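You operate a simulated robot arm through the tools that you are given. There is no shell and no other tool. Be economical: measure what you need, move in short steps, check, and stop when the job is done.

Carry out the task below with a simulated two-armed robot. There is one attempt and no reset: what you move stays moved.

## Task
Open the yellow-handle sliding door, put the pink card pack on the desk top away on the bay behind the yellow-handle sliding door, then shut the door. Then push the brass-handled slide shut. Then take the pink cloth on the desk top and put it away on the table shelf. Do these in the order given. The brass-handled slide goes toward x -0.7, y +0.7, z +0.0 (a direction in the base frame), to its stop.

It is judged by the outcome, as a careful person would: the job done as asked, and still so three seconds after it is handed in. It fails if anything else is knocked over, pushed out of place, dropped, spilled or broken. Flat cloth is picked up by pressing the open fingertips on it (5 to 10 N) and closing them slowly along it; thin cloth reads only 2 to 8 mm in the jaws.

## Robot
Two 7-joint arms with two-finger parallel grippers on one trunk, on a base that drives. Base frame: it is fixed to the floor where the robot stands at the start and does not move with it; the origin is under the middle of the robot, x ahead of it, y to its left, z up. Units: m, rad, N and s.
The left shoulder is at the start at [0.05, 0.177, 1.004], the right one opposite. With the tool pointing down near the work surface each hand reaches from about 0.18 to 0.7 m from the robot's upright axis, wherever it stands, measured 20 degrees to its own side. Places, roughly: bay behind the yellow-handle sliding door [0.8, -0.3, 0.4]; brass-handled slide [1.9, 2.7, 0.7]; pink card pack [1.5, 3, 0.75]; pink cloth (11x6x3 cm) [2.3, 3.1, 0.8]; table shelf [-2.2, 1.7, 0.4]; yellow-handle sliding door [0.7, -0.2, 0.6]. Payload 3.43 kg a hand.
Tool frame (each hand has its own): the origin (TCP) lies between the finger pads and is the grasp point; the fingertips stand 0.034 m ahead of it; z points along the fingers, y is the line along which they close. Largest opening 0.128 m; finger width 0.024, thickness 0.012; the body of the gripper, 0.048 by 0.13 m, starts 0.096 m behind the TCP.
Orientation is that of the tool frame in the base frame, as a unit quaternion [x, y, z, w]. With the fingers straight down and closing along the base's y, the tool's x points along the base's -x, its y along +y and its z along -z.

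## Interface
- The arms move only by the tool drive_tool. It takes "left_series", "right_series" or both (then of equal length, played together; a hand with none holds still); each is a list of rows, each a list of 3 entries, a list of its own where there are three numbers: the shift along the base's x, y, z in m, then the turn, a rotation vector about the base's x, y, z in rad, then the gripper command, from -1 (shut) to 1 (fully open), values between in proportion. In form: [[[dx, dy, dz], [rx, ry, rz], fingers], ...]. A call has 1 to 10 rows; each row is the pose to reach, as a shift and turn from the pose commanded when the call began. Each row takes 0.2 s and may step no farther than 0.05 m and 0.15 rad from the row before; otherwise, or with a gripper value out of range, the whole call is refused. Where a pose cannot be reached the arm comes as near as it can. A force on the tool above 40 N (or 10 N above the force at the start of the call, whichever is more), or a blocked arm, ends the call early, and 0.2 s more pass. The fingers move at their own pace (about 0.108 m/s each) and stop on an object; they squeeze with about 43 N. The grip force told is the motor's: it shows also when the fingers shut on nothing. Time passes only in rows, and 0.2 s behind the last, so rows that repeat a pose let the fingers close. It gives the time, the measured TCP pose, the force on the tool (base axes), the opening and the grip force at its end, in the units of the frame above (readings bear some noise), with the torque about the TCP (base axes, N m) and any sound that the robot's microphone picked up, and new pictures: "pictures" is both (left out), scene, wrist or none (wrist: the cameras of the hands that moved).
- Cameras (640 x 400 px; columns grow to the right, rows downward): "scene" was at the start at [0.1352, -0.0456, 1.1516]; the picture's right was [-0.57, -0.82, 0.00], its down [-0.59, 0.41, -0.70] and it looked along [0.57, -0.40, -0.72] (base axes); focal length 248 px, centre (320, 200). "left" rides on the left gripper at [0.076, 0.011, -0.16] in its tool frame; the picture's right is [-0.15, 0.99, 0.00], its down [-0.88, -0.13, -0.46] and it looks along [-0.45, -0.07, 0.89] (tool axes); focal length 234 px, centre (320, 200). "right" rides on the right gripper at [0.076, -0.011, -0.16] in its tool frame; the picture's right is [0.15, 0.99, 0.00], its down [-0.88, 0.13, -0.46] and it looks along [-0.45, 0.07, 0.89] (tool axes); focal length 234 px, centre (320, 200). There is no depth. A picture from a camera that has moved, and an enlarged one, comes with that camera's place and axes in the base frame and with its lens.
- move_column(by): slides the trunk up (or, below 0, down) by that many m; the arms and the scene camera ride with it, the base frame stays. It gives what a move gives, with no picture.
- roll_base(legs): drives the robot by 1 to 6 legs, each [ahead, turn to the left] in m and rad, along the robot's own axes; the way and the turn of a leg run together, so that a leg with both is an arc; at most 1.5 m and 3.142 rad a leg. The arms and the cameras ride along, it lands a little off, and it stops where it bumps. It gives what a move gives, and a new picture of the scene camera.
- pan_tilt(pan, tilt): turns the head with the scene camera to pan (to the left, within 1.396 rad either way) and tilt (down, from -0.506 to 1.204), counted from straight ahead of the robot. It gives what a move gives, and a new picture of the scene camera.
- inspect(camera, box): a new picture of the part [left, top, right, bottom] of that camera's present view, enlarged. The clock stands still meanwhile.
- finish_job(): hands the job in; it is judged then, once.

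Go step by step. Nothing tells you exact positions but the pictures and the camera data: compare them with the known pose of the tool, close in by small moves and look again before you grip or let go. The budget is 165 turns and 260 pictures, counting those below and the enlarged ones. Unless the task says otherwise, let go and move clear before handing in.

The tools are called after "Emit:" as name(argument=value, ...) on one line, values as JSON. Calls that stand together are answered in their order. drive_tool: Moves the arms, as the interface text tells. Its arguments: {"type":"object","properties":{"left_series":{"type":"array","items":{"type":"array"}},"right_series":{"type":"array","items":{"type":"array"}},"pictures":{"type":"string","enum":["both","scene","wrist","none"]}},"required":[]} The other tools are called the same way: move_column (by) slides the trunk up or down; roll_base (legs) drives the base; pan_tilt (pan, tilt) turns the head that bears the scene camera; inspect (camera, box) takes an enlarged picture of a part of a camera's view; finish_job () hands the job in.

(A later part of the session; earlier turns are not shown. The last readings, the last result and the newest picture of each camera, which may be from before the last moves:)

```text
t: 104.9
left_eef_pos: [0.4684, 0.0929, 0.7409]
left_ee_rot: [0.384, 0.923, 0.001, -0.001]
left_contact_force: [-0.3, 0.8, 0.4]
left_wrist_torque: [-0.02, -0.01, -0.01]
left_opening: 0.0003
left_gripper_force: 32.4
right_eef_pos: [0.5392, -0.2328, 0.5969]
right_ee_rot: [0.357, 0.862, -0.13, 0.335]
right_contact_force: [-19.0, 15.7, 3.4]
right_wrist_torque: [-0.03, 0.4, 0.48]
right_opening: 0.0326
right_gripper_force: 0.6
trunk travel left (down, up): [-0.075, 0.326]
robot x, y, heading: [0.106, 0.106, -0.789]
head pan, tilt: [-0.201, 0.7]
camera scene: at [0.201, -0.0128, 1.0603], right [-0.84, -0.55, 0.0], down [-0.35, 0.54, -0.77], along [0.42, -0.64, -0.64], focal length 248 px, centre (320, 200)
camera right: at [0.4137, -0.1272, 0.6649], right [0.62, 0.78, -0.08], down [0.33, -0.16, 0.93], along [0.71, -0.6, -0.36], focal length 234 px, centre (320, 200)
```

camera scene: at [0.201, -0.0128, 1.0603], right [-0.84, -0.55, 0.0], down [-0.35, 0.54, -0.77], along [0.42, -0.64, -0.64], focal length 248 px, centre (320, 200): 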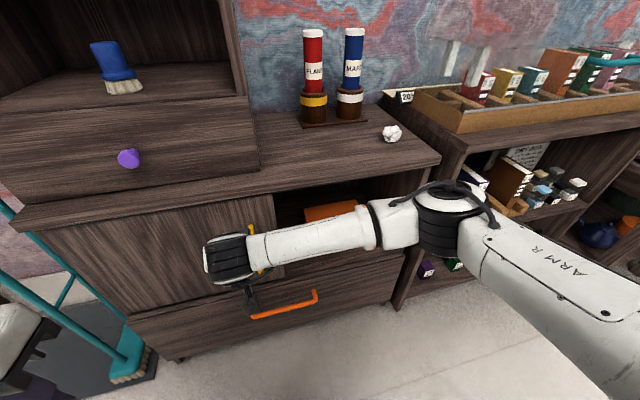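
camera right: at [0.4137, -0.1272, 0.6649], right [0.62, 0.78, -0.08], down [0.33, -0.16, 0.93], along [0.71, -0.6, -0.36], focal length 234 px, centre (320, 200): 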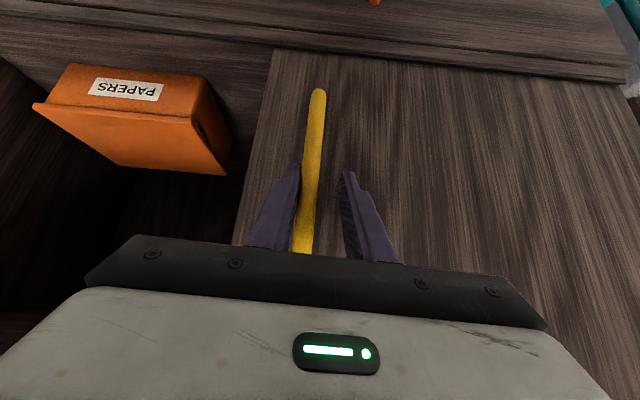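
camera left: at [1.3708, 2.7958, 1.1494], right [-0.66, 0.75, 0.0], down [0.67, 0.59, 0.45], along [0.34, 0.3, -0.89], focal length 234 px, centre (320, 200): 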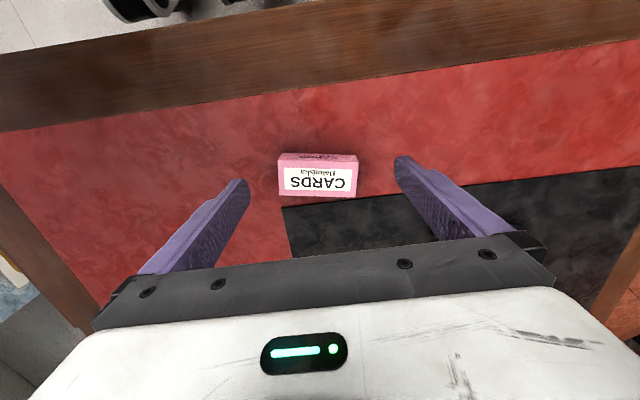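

Almost shut, with the tips dragging on the door. I'll back off slightly and push the last 2 cm.

Emit:
drive_tool(right_series=[[[-0.008, 0.008, 0.003], [0, 0, 0], -0.5], [[-0.002, 0.014, 0.003], [0, 0, 0], -0.5], [[0.004, 0.02, 0.003], [0, 0, 0], -0.5], [[0.009, 0.025, 0.003], [0, 0, 0], -0.5], [[0.014, 0.03, 0.003], [0, 0, 0], -0.5]])

```text
t: 106.2
left_eef_pos: [0.4689, 0.0924, 0.7407]
left_ee_rot: [0.385, 0.923, 0.001, -0.001]
left_contact_force: [-0.6, 0.0, 0.4]
left_wrist_torque: [0.02, 0.0, 0.0]
left_opening: 0.0001
left_gripper_force: 32.9
right_eef_pos: [0.5456, -0.222, 0.6002]
right_ee_rot: [0.37, 0.856, -0.149, 0.33]
right_contact_force: [-19.6, -10.1, 5.1]
right_wrist_torque: [0.16, -0.05, -0.16]
right_opening: 0.0444
right_gripper_force: 11.5
trunk travel left (down, up): [-0.075, 0.326]
robot x, y, heading: [0.1056, 0.1071, -0.796]
head pan, tilt: [-0.201, 0.7]
stopped in row 5 (right hand): the force on the tool passed its limit at 42 N (the readings are from after the stop); the commanded pose is now the measured one
camera scene: at [0.1997, -0.0148, 1.0601], right [-0.84, -0.55, 0.0], down [-0.35, 0.54, -0.77], along [0.42, -0.64, -0.64], focal length 248 px, centre (320, 200)
camera right: at [0.426, -0.109, 0.6663], right [0.65, 0.75, -0.11], down [0.34, -0.15, 0.93], along [0.68, -0.64, -0.35], focal length 234 px, centre (320, 200)
```

scene: 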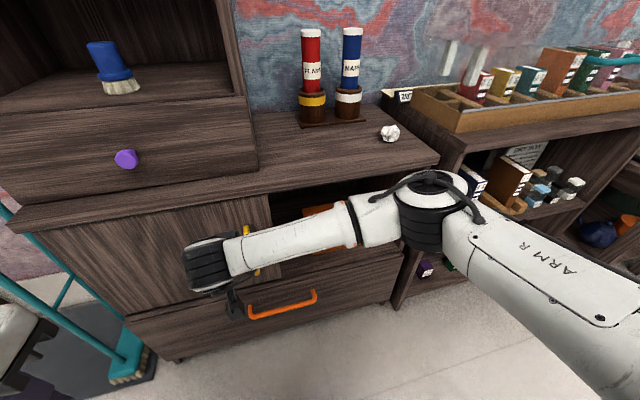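
right: 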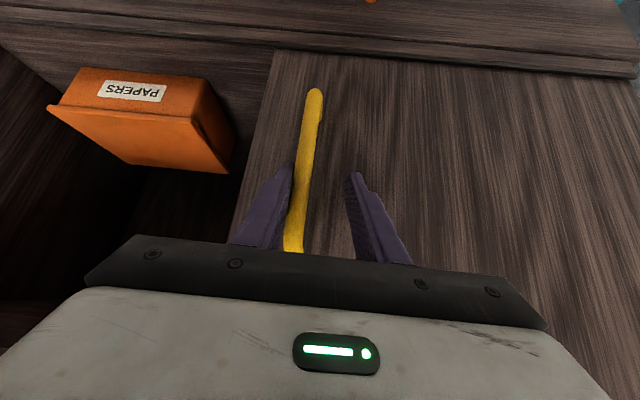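

The reaction is along the slide with the door at its stop. I'll release sideways, withdraw and check.

Emit:
drive_tool(right_series=[[[-0.01, -0.01, 0], [0, 0, 0], -0.2], [[-0.03, 0.008, 0.025], [0, 0, 0], -0.2], [[-0.055, 0.03, 0.055], [0, 0, 0], 0], [[-0.08, 0.055, 0.085], [0, 0, 0], 0], [[-0.105, 0.08, 0.115], [0, 0, 0], -1], [[-0.13, 0.1, 0.15], [0, 0, 0], -1], [[-0.15, 0.11, 0.19], [0, 0, 0], -1]], pictures="none")

Emit:
pan_tilt(pan=0.15, tilt=0.7)

```text
t: 107.8
left_eef_pos: [0.4695, 0.0913, 0.7403]
left_ee_rot: [0.385, 0.923, 0.0, -0.001]
left_contact_force: [0.7, -0.1, -0.5]
left_wrist_torque: [0.01, 0.0, -0.02]
left_opening: 0.0002
left_gripper_force: 32.9
right_eef_pos: [0.3983, -0.1071, 0.7908]
right_ee_rot: [0.365, 0.857, -0.144, 0.334]
right_contact_force: [-0.1, -0.3, 0.4]
right_wrist_torque: [0.0, 0.01, 0.0]
right_opening: 0.0
right_gripper_force: 33.3
trunk travel left (down, up): [-0.075, 0.326]
robot x, y, heading: [0.1045, 0.1056, -0.793]
head pan, tilt: [-0.201, 0.7]
```

```text
t: 108.6
left_eef_pos: [0.4691, 0.0908, 0.7406]
left_ee_rot: [0.385, 0.923, 0.0, -0.001]
left_contact_force: [-0.3, -0.4, 0.2]
left_wrist_torque: [-0.02, 0.0, 0.0]
left_opening: 0.0
left_gripper_force: 32.6
right_eef_pos: [0.3986, -0.1068, 0.7895]
right_ee_rot: [0.365, 0.858, -0.143, 0.333]
right_contact_force: [0.3, -0.6, 0.4]
right_wrist_torque: [0.02, 0.01, -0.02]
right_opening: 0.0
right_gripper_force: 33.1
trunk travel left (down, up): [-0.075, 0.326]
robot x, y, heading: [0.105, 0.1065, -0.79]
head pan, tilt: [0.15, 0.7]
camera scene: at [0.2229, 0.0061, 1.06], right [-0.6, -0.8, 0.0], down [-0.52, 0.39, -0.76], along [0.61, -0.46, -0.64], focal length 248 px, centre (320, 200)
```

scene: 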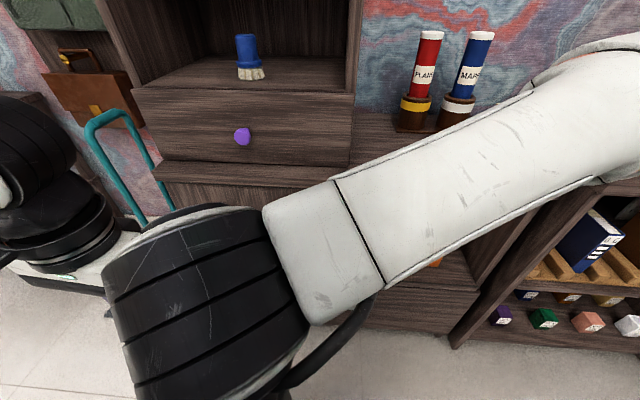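

The arm blocks the view here, so I'll check the door from farther off. I raise the trunk, back away, and turn.

Emit:
move_column(by=0.2)

Emit:
roll_base(legs=[[-0.25, 0], [0, 1.4]])

Emit:
pan_tilt(pan=-1.2, tilt=0.6)

```text
t: 110.8
left_eef_pos: [0.4681, 0.0915, 0.9404]
left_ee_rot: [0.386, 0.923, 0.0, -0.001]
left_contact_force: [-0.1, -0.6, 0.0]
left_wrist_torque: [-0.02, 0.02, 0.0]
left_opening: 0.0001
left_gripper_force: 32.9
right_eef_pos: [0.3988, -0.1076, 0.9902]
right_ee_rot: [0.365, 0.857, -0.144, 0.333]
right_contact_force: [-0.8, 0.0, 0.0]
right_wrist_torque: [0.0, -0.01, -0.03]
right_opening: 0.0003
right_gripper_force: 33.2
trunk travel left (down, up): [-0.275, 0.126]
robot x, y, heading: [0.1046, 0.1069, -0.794]
head pan, tilt: [0.15, 0.7]
```

```text
t: 116.0
left_eef_pos: [0.0079, 0.637, 0.9406]
left_ee_rot: [-0.302, 0.953, 0.0, -0.002]
left_contact_force: [1.1, 0.3, -0.3]
left_wrist_torque: [-0.02, -0.02, -0.01]
left_opening: 0.0002
left_gripper_force: 33.3
right_eef_pos: [0.1924, 0.5368, 0.9903]
right_ee_rot: [-0.275, 0.891, 0.106, 0.346]
right_contact_force: [0.3, 0.3, -0.3]
right_wrist_torque: [0.0, -0.02, 0.02]
right_opening: 0.0001
right_gripper_force: 32.6
trunk travel left (down, up): [-0.275, 0.126]
robot x, y, heading: [-0.0634, 0.2815, 0.61]
head pan, tilt: [0.15, 0.7]
camera scene: at [0.0509, 0.382, 1.26], right [0.69, -0.72, 0.0], down [-0.47, -0.44, -0.76], along [0.55, 0.53, -0.64], focal length 248 px, centre (320, 200)
```

scene: 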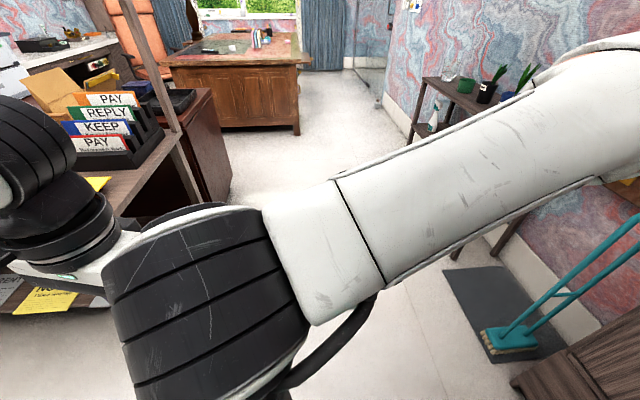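

```text
t: 117.5
left_eef_pos: [0.008, 0.6371, 0.9391]
left_ee_rot: [-0.303, 0.953, 0.0, -0.001]
left_contact_force: [-0.9, 0.1, -0.2]
left_wrist_torque: [0.0, -0.04, 0.01]
left_opening: 0.0
left_gripper_force: 32.8
right_eef_pos: [0.1919, 0.5352, 0.9909]
right_ee_rot: [-0.275, 0.891, 0.105, 0.346]
right_contact_force: [-0.9, 0.3, 0.0]
right_wrist_torque: [0.03, 0.0, 0.02]
right_opening: 0.0
right_gripper_force: 32.8
trunk travel left (down, up): [-0.275, 0.126]
robot x, y, heading: [-0.0643, 0.2827, 0.614]
head pan, tilt: [-1.201, 0.6]
camera scene: at [0.0631, 0.2743, 1.2686], right [-0.55, -0.83, 0.0], down [-0.47, 0.31, -0.83], along [0.69, -0.46, -0.56], focal length 248 px, centre (320, 200)
```

scene: 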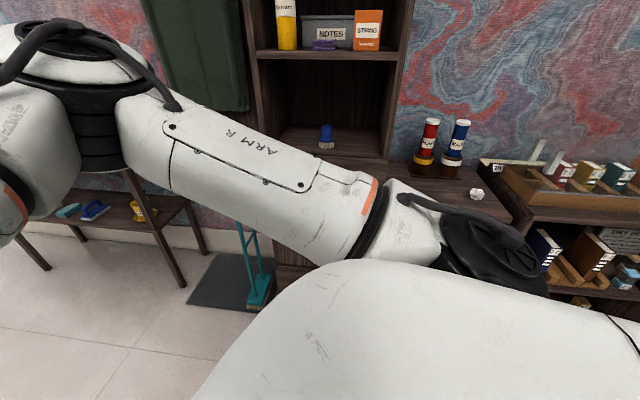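

I'll move the right hand out of the way to see the door.

Emit:
drive_tool(right_series=[[[0.025, -0.036, 0], [0, 0, 0], -1], [[0.05, -0.072, 0], [0, 0, 0], -1], [[0.075, -0.108, 0], [0, 0, 0], -1], [[0.1, -0.144, 0], [0, 0, 0], -1], [[0.125, -0.18, 0], [0, 0, 0], -1], [[0.15, -0.21, 0], [0, 0, 0], -1]], pictures="scene")

```text
t: 118.9
left_eef_pos: [0.0086, 0.6367, 0.9416]
left_ee_rot: [-0.303, 0.953, 0.0, -0.002]
left_contact_force: [-0.2, -0.1, -0.1]
left_wrist_torque: [0.01, 0.03, 0.0]
left_opening: 0.0
left_gripper_force: 32.8
right_eef_pos: [0.3753, 0.3682, 1.0138]
right_ee_rot: [-0.275, 0.891, 0.105, 0.346]
right_contact_force: [0.7, 0.6, 0.6]
right_wrist_torque: [0.01, -0.04, -0.01]
right_opening: 0.0
right_gripper_force: 32.7
right hand out of reach, approached as far as the arm can: row 4, 5, 6
trunk travel left (down, up): [-0.275, 0.126]
robot x, y, heading: [-0.0673, 0.2824, 0.61]
head pan, tilt: [-1.201, 0.6]
camera scene: at [0.0633, 0.2732, 1.2686], right [-0.56, -0.83, 0.0], down [-0.47, 0.31, -0.82], along [0.69, -0.46, -0.57], focal length 248 px, centre (320, 200)
```

scene: 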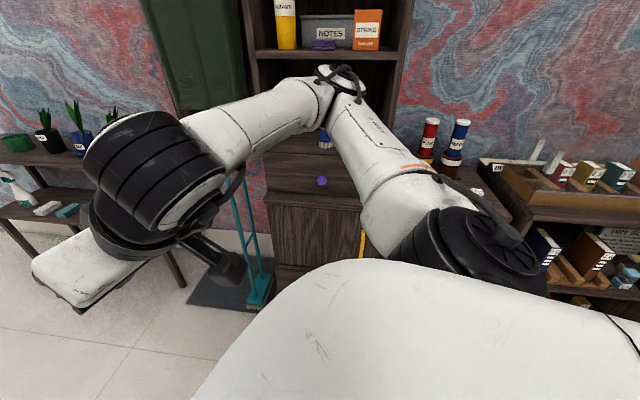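

Emit:
inspect(camera="scene", box=[240, 170, 400, 270])

```text
4.00 times, centred on (320, 220) of scene
camera zoom: at [0.0633, 0.2732, 1.2686], right [-0.56, -0.83, 0.0], down [-0.47, 0.31, -0.82], along [0.69, -0.46, -0.57], focal length 991 px, centre (320, 120)
```

zoom: 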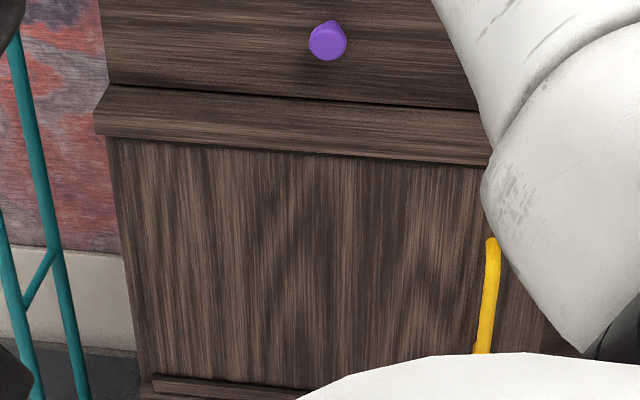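

The door is fully shut against its jamb. Now I drive toward the right-hand end of the desk, to face the brass-handled slide.

Emit:
roll_base(legs=[[0, -0.18], [1.12, 0], [0, 0.295], [1.0, 0], [0.9, 0]])

Emit:
pan_tilt(pan=1.0, tilt=0.6)

```text
t: 134.8
left_eef_pos: [2.3262, 2.3225, 0.938]
left_ee_rot: [-0.355, 0.935, -0.007, 0.003]
left_contact_force: [-0.3, 0.4, 0.2]
left_wrist_torque: [-0.01, -0.05, 0.01]
left_opening: 0.0
left_gripper_force: 32.5
right_eef_pos: [2.7136, 2.1024, 1.0178]
right_ee_rot: [-0.339, 0.869, 0.117, 0.341]
right_contact_force: [-0.3, 0.2, -0.2]
right_wrist_torque: [-0.03, 0.05, -0.03]
right_opening: 0.0001
right_gripper_force: 32.5
trunk travel left (down, up): [-0.275, 0.126]
robot x, y, heading: [2.2978, 1.9594, 0.728]
head pan, tilt: [-1.201, 0.6]
stopped in leg 5: the robot was blocked; the commanded pose is now the measured one
camera scene: at [2.4147, 1.9754, 1.2705], right [-0.45, -0.89, 0.0], down [-0.49, 0.25, -0.83], along [0.74, -0.38, -0.55], focal length 248 px, centre (320, 200)
```

scene: 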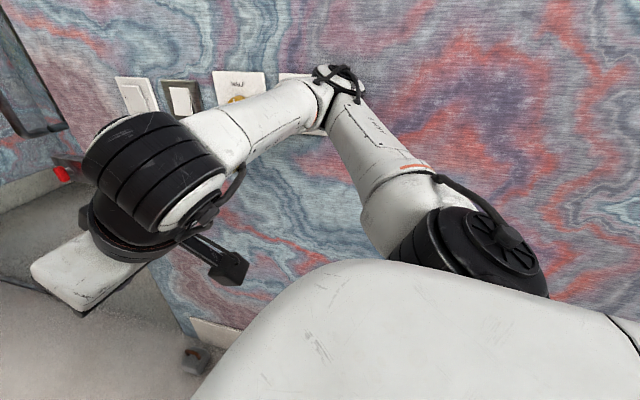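

```text
t: 136.8
left_eef_pos: [2.3291, 2.316, 0.943]
left_ee_rot: [-0.354, 0.935, -0.002, 0.004]
left_contact_force: [-0.8, 0.6, 0.0]
left_wrist_torque: [-0.01, 0.01, -0.01]
left_opening: 0.0
left_gripper_force: 33.2
right_eef_pos: [2.7217, 2.0902, 1.021]
right_ee_rot: [-0.329, 0.871, 0.124, 0.344]
right_contact_force: [0.8, -0.5, 0.3]
right_wrist_torque: [0.02, -0.01, -0.01]
right_opening: 0.0001
right_gripper_force: 33.6
trunk travel left (down, up): [-0.275, 0.126]
robot x, y, heading: [2.2992, 1.9571, 0.719]
head pan, tilt: [1.0, 0.6]
camera scene: at [2.3287, 2.0893, 1.2707], right [0.99, 0.15, 0.01], down [0.09, -0.56, -0.82], along [-0.12, 0.82, -0.56], focal length 248 px, centre (320, 200)
```

scene: 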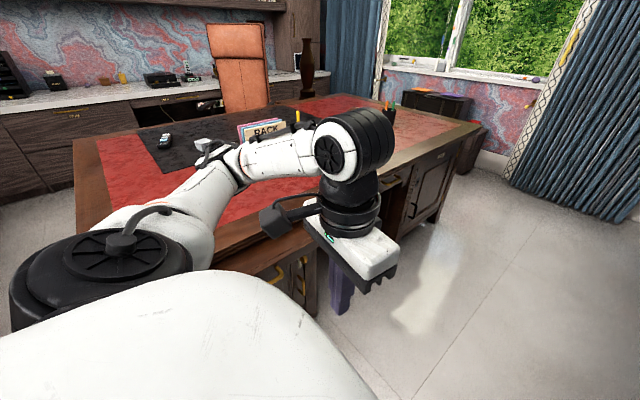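

Something blocked the last few centimetres, most likely the right elbow at the wall. I'll back off slightly, turn left to swing the elbow clear, and look.

Emit:
roll_base(legs=[[-0.06, 0], [0, 0.5]])

Emit:
pan_tilt(pan=-1.3, tilt=0.5)

```text
t: 139.2
left_eef_pos: [2.1123, 2.2496, 0.9405]
left_ee_rot: [-0.575, 0.818, -0.001, -0.002]
left_contact_force: [-0.4, 0.4, 0.0]
left_wrist_torque: [-0.01, -0.02, 0.02]
left_opening: 0.0
left_gripper_force: 32.5
right_eef_pos: [2.563, 2.2434, 1.0136]
right_ee_rot: [-0.538, 0.762, 0.205, 0.297]
right_contact_force: [0.9, 0.5, 0.6]
right_wrist_torque: [-0.02, -0.03, -0.01]
right_opening: 0.0
right_gripper_force: 33.1
trunk travel left (down, up): [-0.275, 0.126]
robot x, y, heading: [2.2536, 1.9201, 1.229]
head pan, tilt: [1.0, 0.6]
camera scene: at [2.2213, 2.0539, 1.2686], right [0.79, 0.61, 0.0], down [0.35, -0.45, -0.82], along [-0.5, 0.65, -0.57], focal length 248 px, centre (320, 200)
```

scene: 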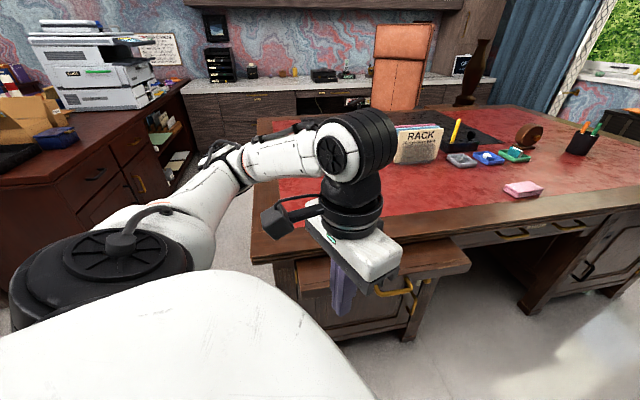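

```text
t: 141.3
left_eef_pos: [2.1134, 2.2506, 0.9406]
left_ee_rot: [-0.576, 0.817, -0.001, -0.001]
left_contact_force: [-1.0, 0.3, 0.5]
left_wrist_torque: [0.02, 0.0, 0.01]
left_opening: 0.0003
left_gripper_force: 32.9
right_eef_pos: [2.5627, 2.2424, 1.0137]
right_ee_rot: [-0.538, 0.763, 0.203, 0.295]
right_contact_force: [0.0, 0.4, 0.3]
right_wrist_torque: [0.01, 0.02, 0.01]
right_opening: 0.0
right_gripper_force: 32.9
trunk travel left (down, up): [-0.275, 0.126]
robot x, y, heading: [2.2542, 1.9215, 1.227]
head pan, tilt: [-1.3, 0.499]
camera scene: at [2.3663, 1.9775, 1.2777], right [-0.07, -1.0, 0.0], down [-0.48, 0.03, -0.88], along [0.88, -0.06, -0.48], focal length 248 px, centre (320, 200)
```

scene: 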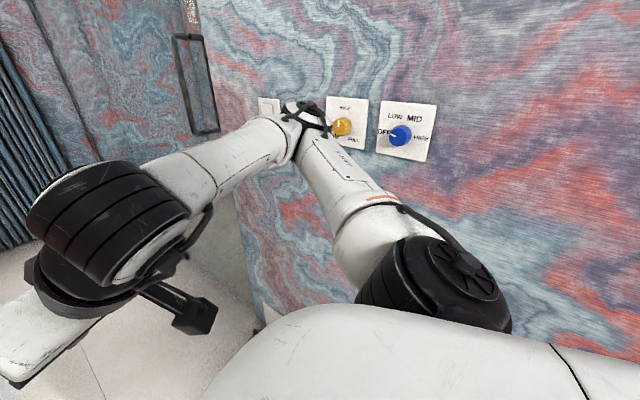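

The slide and its brass handle are clear now: its outer edge runs from about [1.95, 2.33] to [2.27, 2.67]. I'll advance and turn to face it squarely.

Emit:
roll_base(legs=[[0.2, 0], [0, 1.11]])

Emit:
pan_tilt(pan=-0.1, tilt=0.8)

```text
t: 145.7
left_eef_pos: [1.9606, 2.1261, 0.9406]
left_ee_rot: [0.922, -0.388, 0.0, 0.001]
left_contact_force: [-1.2, 0.2, -0.4]
left_wrist_torque: [0.02, 0.01, 0.0]
left_opening: 0.0
left_gripper_force: 33.0
right_eef_pos: [2.1646, 2.5278, 1.0133]
right_ee_rot: [0.86, -0.361, -0.33, -0.144]
right_contact_force: [-0.1, -0.3, -0.7]
right_wrist_torque: [0.01, 0.02, -0.01]
right_opening: 0.0
right_gripper_force: 33.0
trunk travel left (down, up): [-0.275, 0.126]
robot x, y, heading: [2.3187, 2.1073, 2.351]
head pan, tilt: [-1.3, 0.499]
camera scene: at [2.3162, 2.2359, 1.2777], right [0.86, -0.5, 0.0], down [-0.24, -0.41, -0.88], along [0.44, 0.76, -0.48], focal length 248 px, centre (320, 200)
```

scene: 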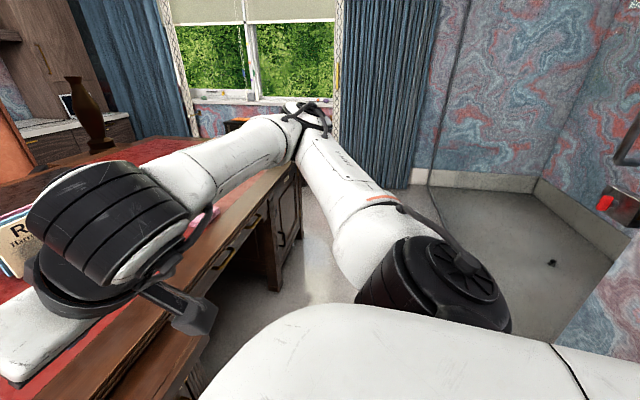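

```text
t: 147.1
left_eef_pos: [1.9605, 2.1259, 0.9396]
left_ee_rot: [0.921, -0.388, 0.0, 0.001]
left_contact_force: [-0.2, 0.5, -0.5]
left_wrist_torque: [-0.01, -0.01, 0.0]
left_opening: 0.0001
left_gripper_force: 32.8
right_eef_pos: [2.1636, 2.5281, 1.0134]
right_ee_rot: [0.86, -0.361, -0.33, -0.144]
right_contact_force: [0.4, -0.4, 0.0]
right_wrist_torque: [-0.02, 0.0, -0.01]
right_opening: 0.0002
right_gripper_force: 32.9
trunk travel left (down, up): [-0.275, 0.126]
robot x, y, heading: [2.3199, 2.1052, 2.347]
head pan, tilt: [-0.099, 0.799]
camera scene: at [2.2202, 2.2203, 1.2518], right [0.78, 0.62, 0.0], down [0.45, -0.56, -0.7], along [-0.44, 0.54, -0.72], focal length 248 px, centre (320, 200)
```

scene: 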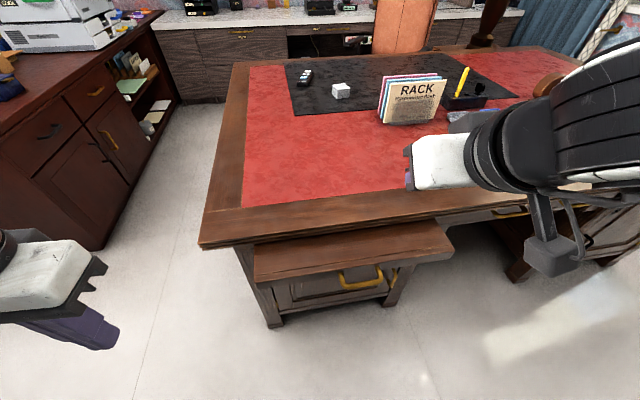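

The slide's outer face is at x-y ≈ -0.41, top z ≈ 0.72, with the bow handle in its middle. I'll back up a little for reach, then lower the closed right fingers in front of the face, right of the handle, tilted nearly horizontal.

Emit:
roll_base(legs=[[-0.14, 0]])

Emit:
drive_tool(right_series=[[[0, 0, -0.04], [0.05, 0.05, 0], -1], [[0, 0, -0.08], [0.1, 0.1, 0], -1], [[0, 0, -0.12], [0.15, 0.15, 0], -1], [[0, 0, -0.16], [0.2, 0.2, 0], -1], [[0, 0, -0.2], [0.24, 0.24, 0], -1], [[0, 0, -0.24], [0.283, 0.283, 0], -1]])

```text
t: 148.5
left_eef_pos: [2.0589, 2.0254, 0.9409]
left_ee_rot: [0.922, -0.387, 0.001, 0.001]
left_contact_force: [-0.2, 0.5, -0.6]
left_wrist_torque: [0.03, 0.01, -0.02]
left_opening: 0.0
left_gripper_force: 33.5
right_eef_pos: [2.2634, 2.428, 1.0141]
right_ee_rot: [0.86, -0.361, -0.33, -0.143]
right_contact_force: [-0.5, 0.8, 0.3]
right_wrist_torque: [-0.02, -0.02, -0.01]
right_opening: 0.0
right_gripper_force: 32.3
trunk travel left (down, up): [-0.275, 0.126]
robot x, y, heading: [2.4173, 2.0046, 2.35]
head pan, tilt: [-0.099, 0.799]
camera scene: at [2.3184, 2.1199, 1.2519], right [0.78, 0.62, 0.0], down [0.45, -0.56, -0.7], along [-0.44, 0.54, -0.72], focal length 248 px, centre (320, 200)
```

scene: 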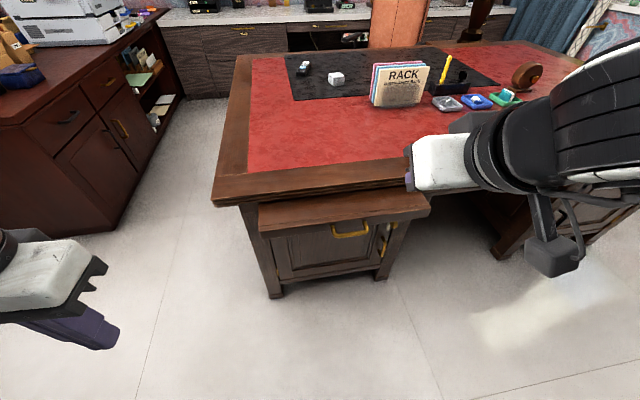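

```text
t: 149.9
left_eef_pos: [2.0579, 2.0262, 0.9409]
left_ee_rot: [0.921, -0.388, 0.001, 0.001]
left_contact_force: [0.7, 0.4, -0.6]
left_wrist_torque: [0.01, -0.02, 0.0]
left_opening: 0.0
left_gripper_force: 33.2
right_eef_pos: [2.2165, 2.3801, 0.8126]
right_ee_rot: [0.776, -0.333, -0.49, -0.216]
right_contact_force: [0.5, -0.1, -0.5]
right_wrist_torque: [0.01, 0.04, -0.01]
right_opening: 0.0003
right_gripper_force: 32.7
right hand out of reach, approached as far as the arm can: row 1, 2, 3, 4, 5, 6
trunk travel left (down, up): [-0.275, 0.126]
robot x, y, heading: [2.4197, 2.0081, 2.347]
head pan, tilt: [-0.099, 0.799]
camera scene: at [2.3179, 2.1205, 1.2518], right [0.78, 0.62, 0.0], down [0.45, -0.56, -0.7], along [-0.44, 0.54, -0.72], focal length 248 px, centre (320, 200)
camera right: at [2.3451, 2.2604, 0.8118], right [-0.68, -0.72, -0.14], down [-0.08, -0.12, 0.99], along [-0.73, 0.68, 0.03], focal length 234 px, centre (320, 200)
```

scene: 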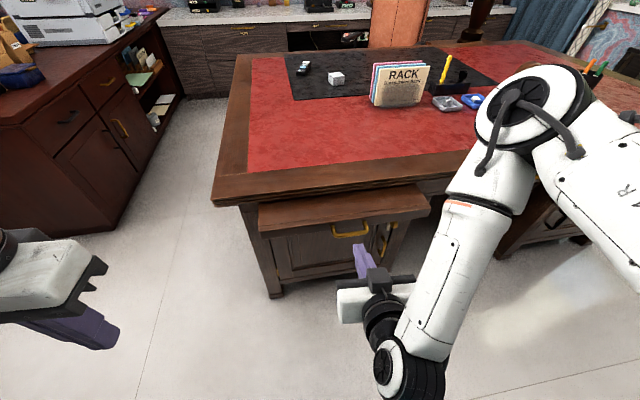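
right: 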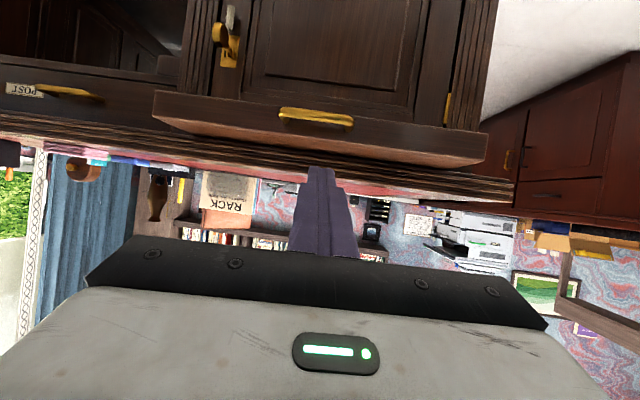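

The hand is facing the slide from slightly above. I'll bring the fingertips down to the face height, offset to the right of the handle.

Emit:
drive_tool(right_series=[[[0.0, 0.03, -0.02], [0, 0, 0], -1], [[0.0, 0.06, -0.045], [0, 0, 0], -1], [[0.0, 0.09, -0.07], [0, 0, 0], -1], [[0.002, 0.12, -0.09], [0, 0, 0], -1], [[0.003, 0.14, -0.098], [0, 0, 0], -1]])

```text
t: 151.1
left_eef_pos: [2.0577, 2.0282, 0.9401]
left_ee_rot: [0.922, -0.388, 0.001, 0.001]
left_contact_force: [0.1, 0.7, 0.0]
left_wrist_torque: [-0.08, 0.01, 0.01]
left_opening: 0.0001
left_gripper_force: 33.4
right_eef_pos: [2.1326, 2.4595, 0.7707]
right_ee_rot: [0.779, -0.346, -0.472, -0.225]
right_contact_force: [-0.2, 0.7, -0.5]
right_wrist_torque: [-0.01, 0.0, 0.03]
right_opening: 0.0
right_gripper_force: 33.3
right hand out of reach, approached as far as the arm can: row 1, 2, 3, 4, 5
trunk travel left (down, up): [-0.275, 0.126]
robot x, y, heading: [2.4175, 2.0071, 2.346]
head pan, tilt: [-0.099, 0.799]
camera scene: at [2.3177, 2.1224, 1.2514], right [0.78, 0.62, 0.0], down [0.45, -0.56, -0.7], along [-0.43, 0.54, -0.72], focal length 248 px, centre (320, 200)
camera right: at [2.2573, 2.3347, 0.7757], right [-0.7, -0.7, -0.15], down [-0.11, -0.11, 0.99], along [-0.71, 0.7, 0.0], focal length 234 px, centre (320, 200)
```

scene: 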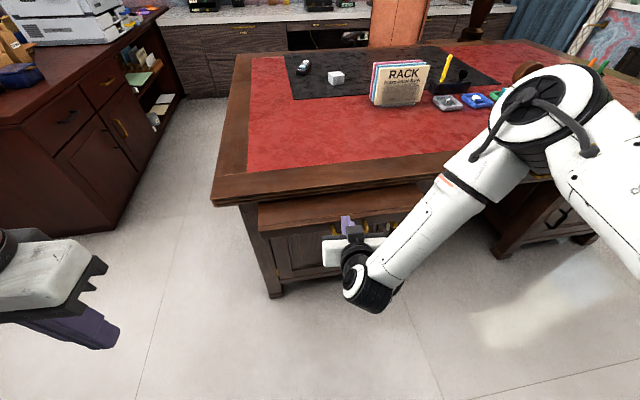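
right: 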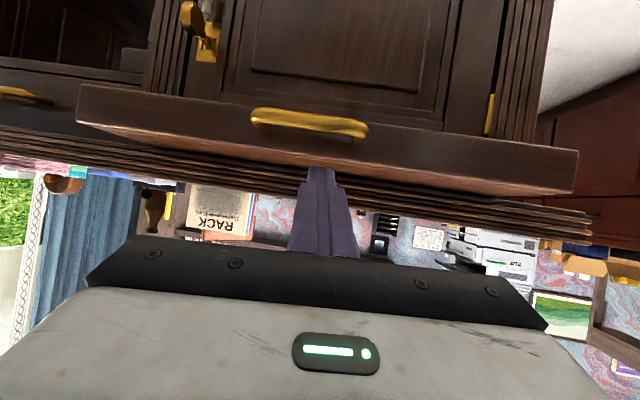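

The arm is awkward from this shoulder height. I'll pull the hand back, lower the trunk by 0.15 m and reapproach.

Emit:
drive_tool(right_series=[[[0.025, -0.025, 0.01], [0, 0, 0], -1], [[0.05, -0.05, 0.02], [0, 0, 0], -1], [[0.08, -0.08, 0.04], [0, 0, 0], -1]], pictures="none")

Emit:
move_column(by=-0.13)

```text
t: 151.9
left_eef_pos: [2.0575, 2.0252, 0.9405]
left_ee_rot: [0.922, -0.388, 0.001, 0.0]
left_contact_force: [0.2, -0.5, 0.2]
left_wrist_torque: [-0.03, -0.01, 0.0]
left_opening: 0.0001
left_gripper_force: 33.1
right_eef_pos: [2.213, 2.3765, 0.8125]
right_ee_rot: [0.778, -0.344, -0.474, -0.226]
right_contact_force: [0.5, -0.2, -0.7]
right_wrist_torque: [-0.04, 0.02, 0.01]
right_opening: 0.0
right_gripper_force: 32.9
trunk travel left (down, up): [-0.275, 0.126]
robot x, y, heading: [2.4179, 2.0076, 2.347]
head pan, tilt: [-0.099, 0.799]
```

```text
t: 153.4
left_eef_pos: [2.0587, 2.0269, 0.8103]
left_ee_rot: [0.922, -0.388, 0.0, 0.0]
left_contact_force: [1.4, -0.2, 0.3]
left_wrist_torque: [-0.03, -0.03, -0.02]
left_opening: 0.0003
left_gripper_force: 33.0
right_eef_pos: [2.2128, 2.3753, 0.6827]
right_ee_rot: [0.779, -0.344, -0.473, -0.225]
right_contact_force: [0.2, 0.6, 0.9]
right_wrist_torque: [-0.01, 0.01, -0.01]
right_opening: 0.0003
right_gripper_force: 33.6
trunk travel left (down, up): [-0.145, 0.256]
robot x, y, heading: [2.4168, 2.0098, 2.346]
head pan, tilt: [-0.099, 0.799]
```

Emit:
drive_tool(right_series=[[[0.01, 0.025, 0.01], [0, 0, 0], -1], [[0.015, 0.055, 0.02], [0, 0, 0], -1], [[0.015, 0.085, 0.03], [0, 0, 0], -1], [[0.01, 0.115, 0.031], [0, 0, 0], -1], [[0.007, 0.145, 0.031], [0, 0, 0], -1]])

```text
t: 154.7
left_eef_pos: [2.059, 2.026, 0.8104]
left_ee_rot: [0.922, -0.388, 0.003, 0.0]
left_contact_force: [0.4, 0.5, -0.3]
left_wrist_torque: [-0.01, 0.03, 0.02]
left_opening: 0.0
left_gripper_force: 33.0
right_eef_pos: [2.1898, 2.5038, 0.7401]
right_ee_rot: [0.78, -0.35, -0.466, -0.229]
right_contact_force: [1.0, -0.1, -0.2]
right_wrist_torque: [0.01, -0.02, 0.01]
right_opening: 0.0001
right_gripper_force: 32.9
right hand out of reach, approached as far as the arm can: row 2, 3, 4, 5
trunk travel left (down, up): [-0.145, 0.256]
robot x, y, heading: [2.4186, 2.0028, 2.344]
head pan, tilt: [-0.099, 0.799]
camera scene: at [2.3182, 2.1206, 1.1217], right [0.78, 0.62, 0.0], down [0.45, -0.56, -0.7], along [-0.44, 0.54, -0.72], focal length 248 px, centre (320, 200)
camera right: at [2.3125, 2.3762, 0.7466], right [-0.7, -0.69, -0.16], down [-0.12, -0.1, 0.99], along [-0.7, 0.72, -0.01], focal length 234 px, centre (320, 200)
```

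scene: 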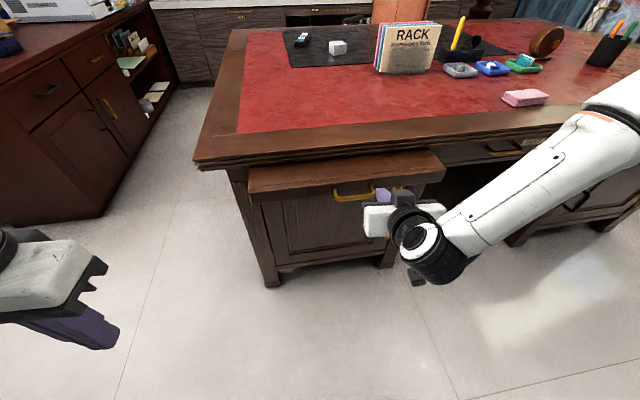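
right: 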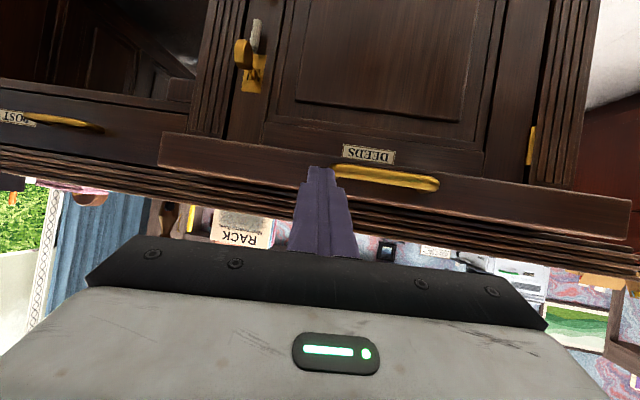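

The fingertips are just beside the handle but slightly high. I'll shift a few centimetres to the right and lower the trunk a bit more.

Emit:
drive_tool(right_series=[[[0.02, 0.01, 0], [0, 0, 0], -1], [[0.035, 0.025, 0], [0, 0, 0], -1]], pictures="none")

Emit:
move_column(by=-0.03)

Emit:
inspect(camera="right", box=[0, 0, 640, 400])

```text
t: 155.2
left_eef_pos: [2.0581, 2.0267, 0.8103]
left_ee_rot: [0.922, -0.388, 0.001, 0.001]
left_contact_force: [-0.4, -0.3, 0.6]
left_wrist_torque: [-0.04, -0.01, -0.03]
left_opening: 0.0
left_gripper_force: 33.3
right_eef_pos: [2.1989, 2.5098, 0.7603]
right_ee_rot: [0.779, -0.348, -0.468, -0.229]
right_contact_force: [0.4, 0.1, 0.9]
right_wrist_torque: [0.07, -0.01, -0.02]
right_opening: 0.0001
right_gripper_force: 32.9
right hand out of reach, approached as far as the arm can: row 1, 2
trunk travel left (down, up): [-0.145, 0.256]
robot x, y, heading: [2.4178, 2.0052, 2.343]
head pan, tilt: [-0.099, 0.799]
```

```text
t: 156.0
left_eef_pos: [2.0571, 2.0259, 0.7801]
left_ee_rot: [0.921, -0.389, 0.002, 0.001]
left_contact_force: [0.2, -0.6, -0.1]
left_wrist_torque: [-0.02, 0.01, 0.02]
left_opening: 0.0
left_gripper_force: 33.6
right_eef_pos: [2.198, 2.5099, 0.7304]
right_ee_rot: [0.78, -0.348, -0.468, -0.228]
right_contact_force: [1.0, -0.1, 0.4]
right_wrist_torque: [-0.01, 0.02, -0.02]
right_opening: 0.0
right_gripper_force: 33.3
trunk travel left (down, up): [-0.115, 0.286]
robot x, y, heading: [2.4156, 2.0069, 2.344]
head pan, tilt: [-0.099, 0.799]
```

```text
1.00 times, centred on (320, 200) of right (not enlarged: the box is as wide or as high as the picture)
camera zoom: at [2.3221, 2.3836, 0.737], right [-0.7, -0.7, -0.16], down [-0.12, -0.11, 0.99], along [-0.7, 0.71, -0.01], focal length 234 px, centre (320, 200)
```

zoom: 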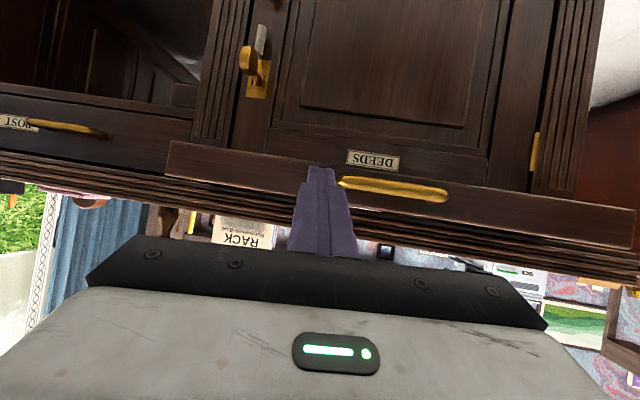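

The fingers are nearly at face height (0.69–0.73) but still beside the handle. A small base turn to the right will shift them clear of it.

Emit:
roll_base(legs=[[0, -0.07]])

Emit:
move_column(by=-0.012)

Emit:
inspect(camera="right", box=[0, 0, 640, 400])

```text
t: 156.9
left_eef_pos: [2.0597, 2.0518, 0.7807]
left_ee_rot: [0.907, -0.422, 0.001, 0.0]
left_contact_force: [-1.3, 0.0, 1.6]
left_wrist_torque: [0.01, -0.01, 0.0]
left_opening: 0.0
left_gripper_force: 32.4
right_eef_pos: [2.2346, 2.5233, 0.7299]
right_ee_rot: [0.767, -0.375, -0.459, -0.244]
right_contact_force: [0.0, -0.2, -0.4]
right_wrist_torque: [-0.03, -0.01, -0.01]
right_opening: 0.0
right_gripper_force: 32.8
trunk travel left (down, up): [-0.115, 0.286]
robot x, y, heading: [2.4208, 2.0066, 2.271]
head pan, tilt: [-0.099, 0.799]
camera scene: at [2.3262, 2.127, 1.0917], right [0.82, 0.57, 0.0], down [0.41, -0.59, -0.7], along [-0.4, 0.57, -0.72], focal length 248 px, centre (320, 200)
```

scene: 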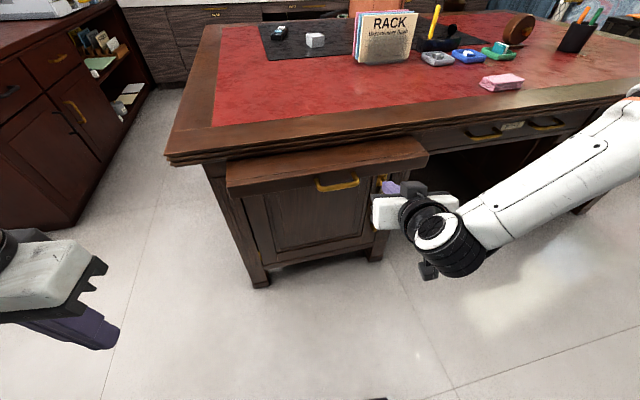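

```text
t: 157.5
left_eef_pos: [2.0605, 2.0507, 0.7685]
left_ee_rot: [0.907, -0.42, 0.002, 0.001]
left_contact_force: [0.2, -0.2, -0.7]
left_wrist_torque: [0.01, 0.0, -0.02]
left_opening: 0.0001
left_gripper_force: 33.1
right_eef_pos: [2.2344, 2.5237, 0.7176]
right_ee_rot: [0.767, -0.375, -0.46, -0.245]
right_contact_force: [-0.1, -0.7, -0.4]
right_wrist_torque: [0.0, 0.0, 0.01]
right_opening: 0.0002
right_gripper_force: 32.7
trunk travel left (down, up): [-0.103, 0.298]
robot x, y, heading: [2.4168, 2.0065, 2.273]
head pan, tilt: [-0.099, 0.799]
```

```text
1.00 times, centred on (320, 200) of right (not enlarged: the box is as wide or as high as the picture)
camera zoom: at [2.349, 2.3894, 0.7248], right [-0.75, -0.64, -0.16], down [-0.13, -0.1, 0.99], along [-0.65, 0.76, -0.01], focal length 234 px, centre (320, 200)
```

zoom: 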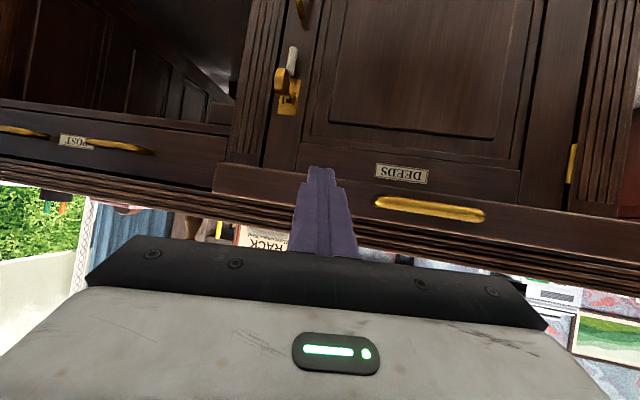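

Clear of the handle and level with the face. I'll push along (-0.7, 0.7) gently.

Emit:
drive_tool(right_series=[[[-0.012, 0.012, 0], [0, 0, 0], -1], [[-0.024, 0.024, 0], [0, 0, 0], -1], [[-0.033, 0.033, 0], [0, 0, 0], -1], [[-0.041, 0.041, 0], [0, 0, 0], -1], [[-0.049, 0.049, 0], [0, 0, 0], -1], [[-0.057, 0.057, 0], [0, 0, 0], -1], [[-0.065, 0.065, 0], [0, 0, 0], -1]])

```text
t: 159.1
left_eef_pos: [2.0604, 2.0513, 0.7686]
left_ee_rot: [0.907, -0.421, 0.002, 0.0]
left_contact_force: [0.9, 0.1, 0.0]
left_wrist_torque: [0.0, 0.0, -0.02]
left_opening: 0.0001
left_gripper_force: 33.1
right_eef_pos: [2.1711, 2.5902, 0.7182]
right_ee_rot: [0.767, -0.375, -0.459, -0.245]
right_contact_force: [0.3, -0.9, 0.2]
right_wrist_torque: [0.0, 0.02, 0.04]
right_opening: 0.0
right_gripper_force: 33.1
trunk travel left (down, up): [-0.103, 0.298]
robot x, y, heading: [2.4161, 2.0055, 2.28]
head pan, tilt: [-0.099, 0.799]
camera scene: at [2.3263, 2.1269, 1.0798], right [0.82, 0.57, 0.0], down [0.41, -0.59, -0.7], along [-0.4, 0.57, -0.72], focal length 248 px, centre (320, 200)
camera right: at [2.2841, 2.4552, 0.725], right [-0.75, -0.64, -0.16], down [-0.13, -0.1, 0.99], along [-0.65, 0.76, -0.01], focal length 234 px, centre (320, 200)
```

scene: 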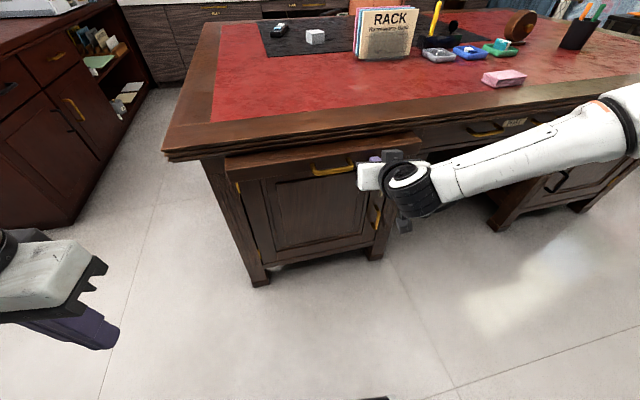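
right: 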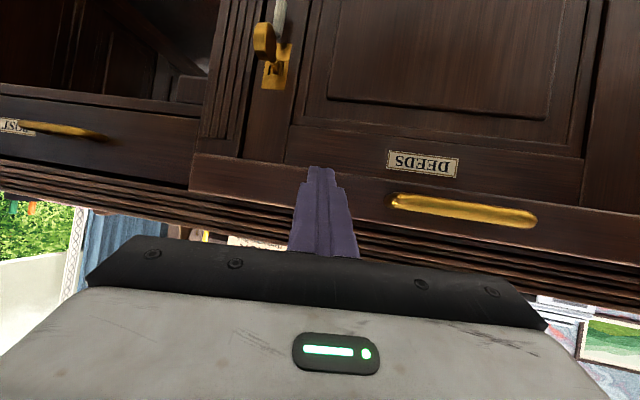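

The slide is moving in freely. Continuing until it stops.

Emit:
drive_tool(right_series=[[[-0.007, 0.007, 0], [0, 0, 0], -1], [[-0.014, 0.014, 0], [0, 0, 0], -1], [[-0.021, 0.021, 0], [0, 0, 0], -1], [[-0.028, 0.028, 0], [0, 0, 0], -1], [[-0.034, 0.034, 0], [0, 0, 0], -1], [[-0.04, 0.04, 0], [0, 0, 0], -1], [[-0.046, 0.046, 0], [0, 0, 0], -1], [[-0.052, 0.052, 0], [0, 0, 0], -1]])

```text
t: 160.4
left_eef_pos: [2.0617, 2.0501, 0.7699]
left_ee_rot: [0.907, -0.422, 0.0, 0.001]
left_contact_force: [-0.4, 0.0, 0.8]
left_wrist_torque: [0.0, 0.0, 0.02]
left_opening: 0.0
left_gripper_force: 33.2
right_eef_pos: [2.1348, 2.6232, 0.719]
right_ee_rot: [0.768, -0.376, -0.458, -0.244]
right_contact_force: [17.1, -14.5, 11.7]
right_wrist_torque: [0.15, 0.22, 0.02]
right_opening: 0.0
right_gripper_force: 32.9
trunk travel left (down, up): [-0.103, 0.298]
robot x, y, heading: [2.4208, 2.0056, 2.278]
head pan, tilt: [-0.099, 0.799]
stopped in row 6 (right hand): the force on the tool passed its limit at 51 N (the readings are from after the stop); the commanded pose is now the measured one
camera scene: at [2.3286, 2.1248, 1.0804], right [0.82, 0.57, 0.0], down [0.4, -0.59, -0.7], along [-0.4, 0.58, -0.71], focal length 248 px, centre (320, 200)
camera right: at [2.2501, 2.4882, 0.7259], right [-0.75, -0.64, -0.16], down [-0.13, -0.09, 0.99], along [-0.65, 0.76, -0.01], focal length 234 px, centre (320, 200)
```

scene: 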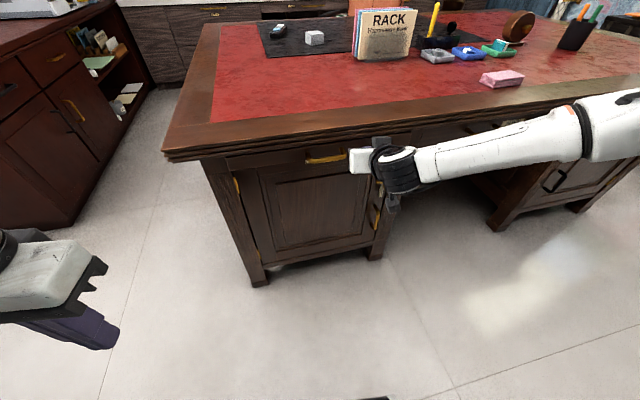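
right: 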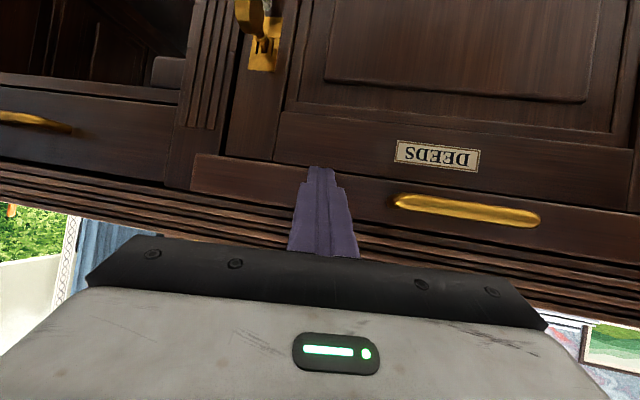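

It met resistance; the slide now sits under the desk edge. I'll drop slightly and push once more to make sure it's the stop and not the moulding.

Emit:
drive_tool(right_series=[[[0.012, -0.012, -0.004], [0, 0, 0], -1], [[0.012, -0.012, -0.012], [0, 0, 0], -1], [[0.006, -0.006, -0.012], [0, 0, 0], -1], [[0.0, 0.0, -0.012], [0, 0, 0], -1], [[-0.004, 0.004, -0.012], [0, 0, 0], -1], [[-0.008, 0.008, -0.012], [0, 0, 0], -1], [[-0.012, 0.012, -0.012], [0, 0, 0], -1], [[-0.016, 0.016, -0.012], [0, 0, 0], -1]])

```text
t: 161.6
left_eef_pos: [2.0635, 2.0507, 0.7697]
left_ee_rot: [0.906, -0.423, 0.0, 0.0]
left_contact_force: [0.3, -0.6, 1.1]
left_wrist_torque: [0.02, 0.02, -0.03]
left_opening: 0.0001
left_gripper_force: 32.8
right_eef_pos: [2.1354, 2.6237, 0.7037]
right_ee_rot: [0.77, -0.377, -0.454, -0.243]
right_contact_force: [15.6, -13.0, 10.7]
right_wrist_torque: [0.16, 0.22, 0.06]
right_opening: 0.0
right_gripper_force: 32.8
trunk travel left (down, up): [-0.103, 0.298]
robot x, y, heading: [2.4181, 2.0068, 2.272]
head pan, tilt: [-0.099, 0.799]
stopped in row 5 (right hand): the force on the tool passed its limit at 48 N (the readings are from after the stop); the commanded pose is now the measured one
camera scene: at [2.329, 2.1248, 1.0803], right [0.82, 0.57, 0.0], down [0.4, -0.59, -0.7], along [-0.4, 0.58, -0.72], focal length 248 px, centre (320, 200)
camera right: at [2.2501, 2.4883, 0.712], right [-0.75, -0.64, -0.16], down [-0.14, -0.09, 0.99], along [-0.65, 0.76, -0.02], focal length 234 px, centre (320, 200)
```

scene: 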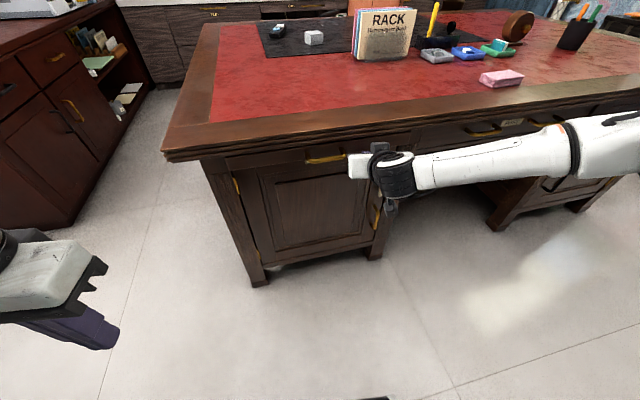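
right: 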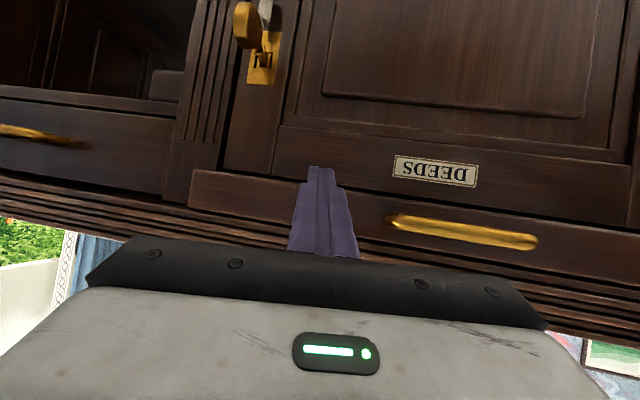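

The slide stops at the same point at two heights, so it is fully shut. I'll back the hand away and raise the trunk, then go for the pink cloth at about [2.33, 3.12].

Emit:
drive_tool(right_series=[[[0.03, -0.03, 0], [0, 0, 0], -1], [[0.06, -0.06, 0], [0, 0, 0], -1], [[0.09, -0.09, 0], [0, 0, 0], -1], [[0.115, -0.115, 0.01], [0, 0, 0], -1]], pictures="scene")

Emit:
move_column(by=0.27)

```text
t: 162.6
left_eef_pos: [2.0608, 2.0517, 0.7675]
left_ee_rot: [0.907, -0.422, 0.002, 0.0]
left_contact_force: [-0.2, 0.2, -0.6]
left_wrist_torque: [-0.01, 0.0, -0.01]
left_opening: 0.0
left_gripper_force: 32.3
right_eef_pos: [2.2492, 2.5087, 0.7106]
right_ee_rot: [0.771, -0.378, -0.451, -0.243]
right_contact_force: [-1.2, -0.5, -0.4]
right_wrist_torque: [-0.02, 0.03, 0.02]
right_opening: 0.0
right_gripper_force: 33.4
trunk travel left (down, up): [-0.103, 0.298]
robot x, y, heading: [2.4199, 2.0048, 2.269]
head pan, tilt: [-0.099, 0.799]
camera scene: at [2.3273, 2.1265, 1.0798], right [0.82, 0.57, 0.0], down [0.41, -0.59, -0.7], along [-0.39, 0.57, -0.72], focal length 248 px, centre (320, 200)
```

scene: 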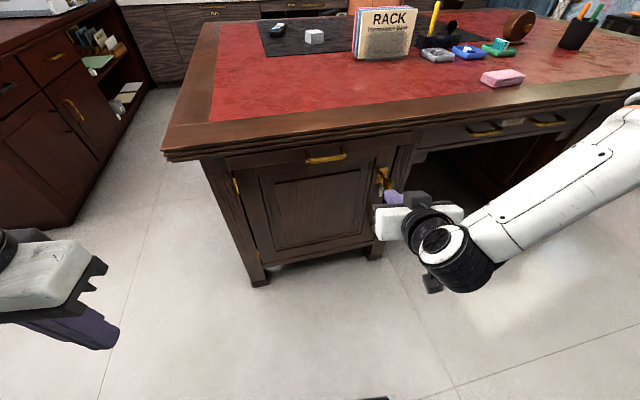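

```text
t: 165.4
left_eef_pos: [2.0617, 2.0525, 1.0401]
left_ee_rot: [0.907, -0.422, 0.002, 0.001]
left_contact_force: [-0.2, -0.1, -0.3]
left_wrist_torque: [0.02, -0.02, 0.01]
left_opening: 0.0
left_gripper_force: 33.2
right_eef_pos: [2.2489, 2.5102, 0.9811]
right_ee_rot: [0.772, -0.378, -0.451, -0.242]
right_contact_force: [0.6, 0.0, 0.1]
right_wrist_torque: [0.0, 0.03, -0.01]
right_opening: 0.0
right_gripper_force: 33.4
trunk travel left (down, up): [-0.373, 0.028]
robot x, y, heading: [2.4232, 2.0101, 2.273]
head pan, tilt: [-0.099, 0.799]
```

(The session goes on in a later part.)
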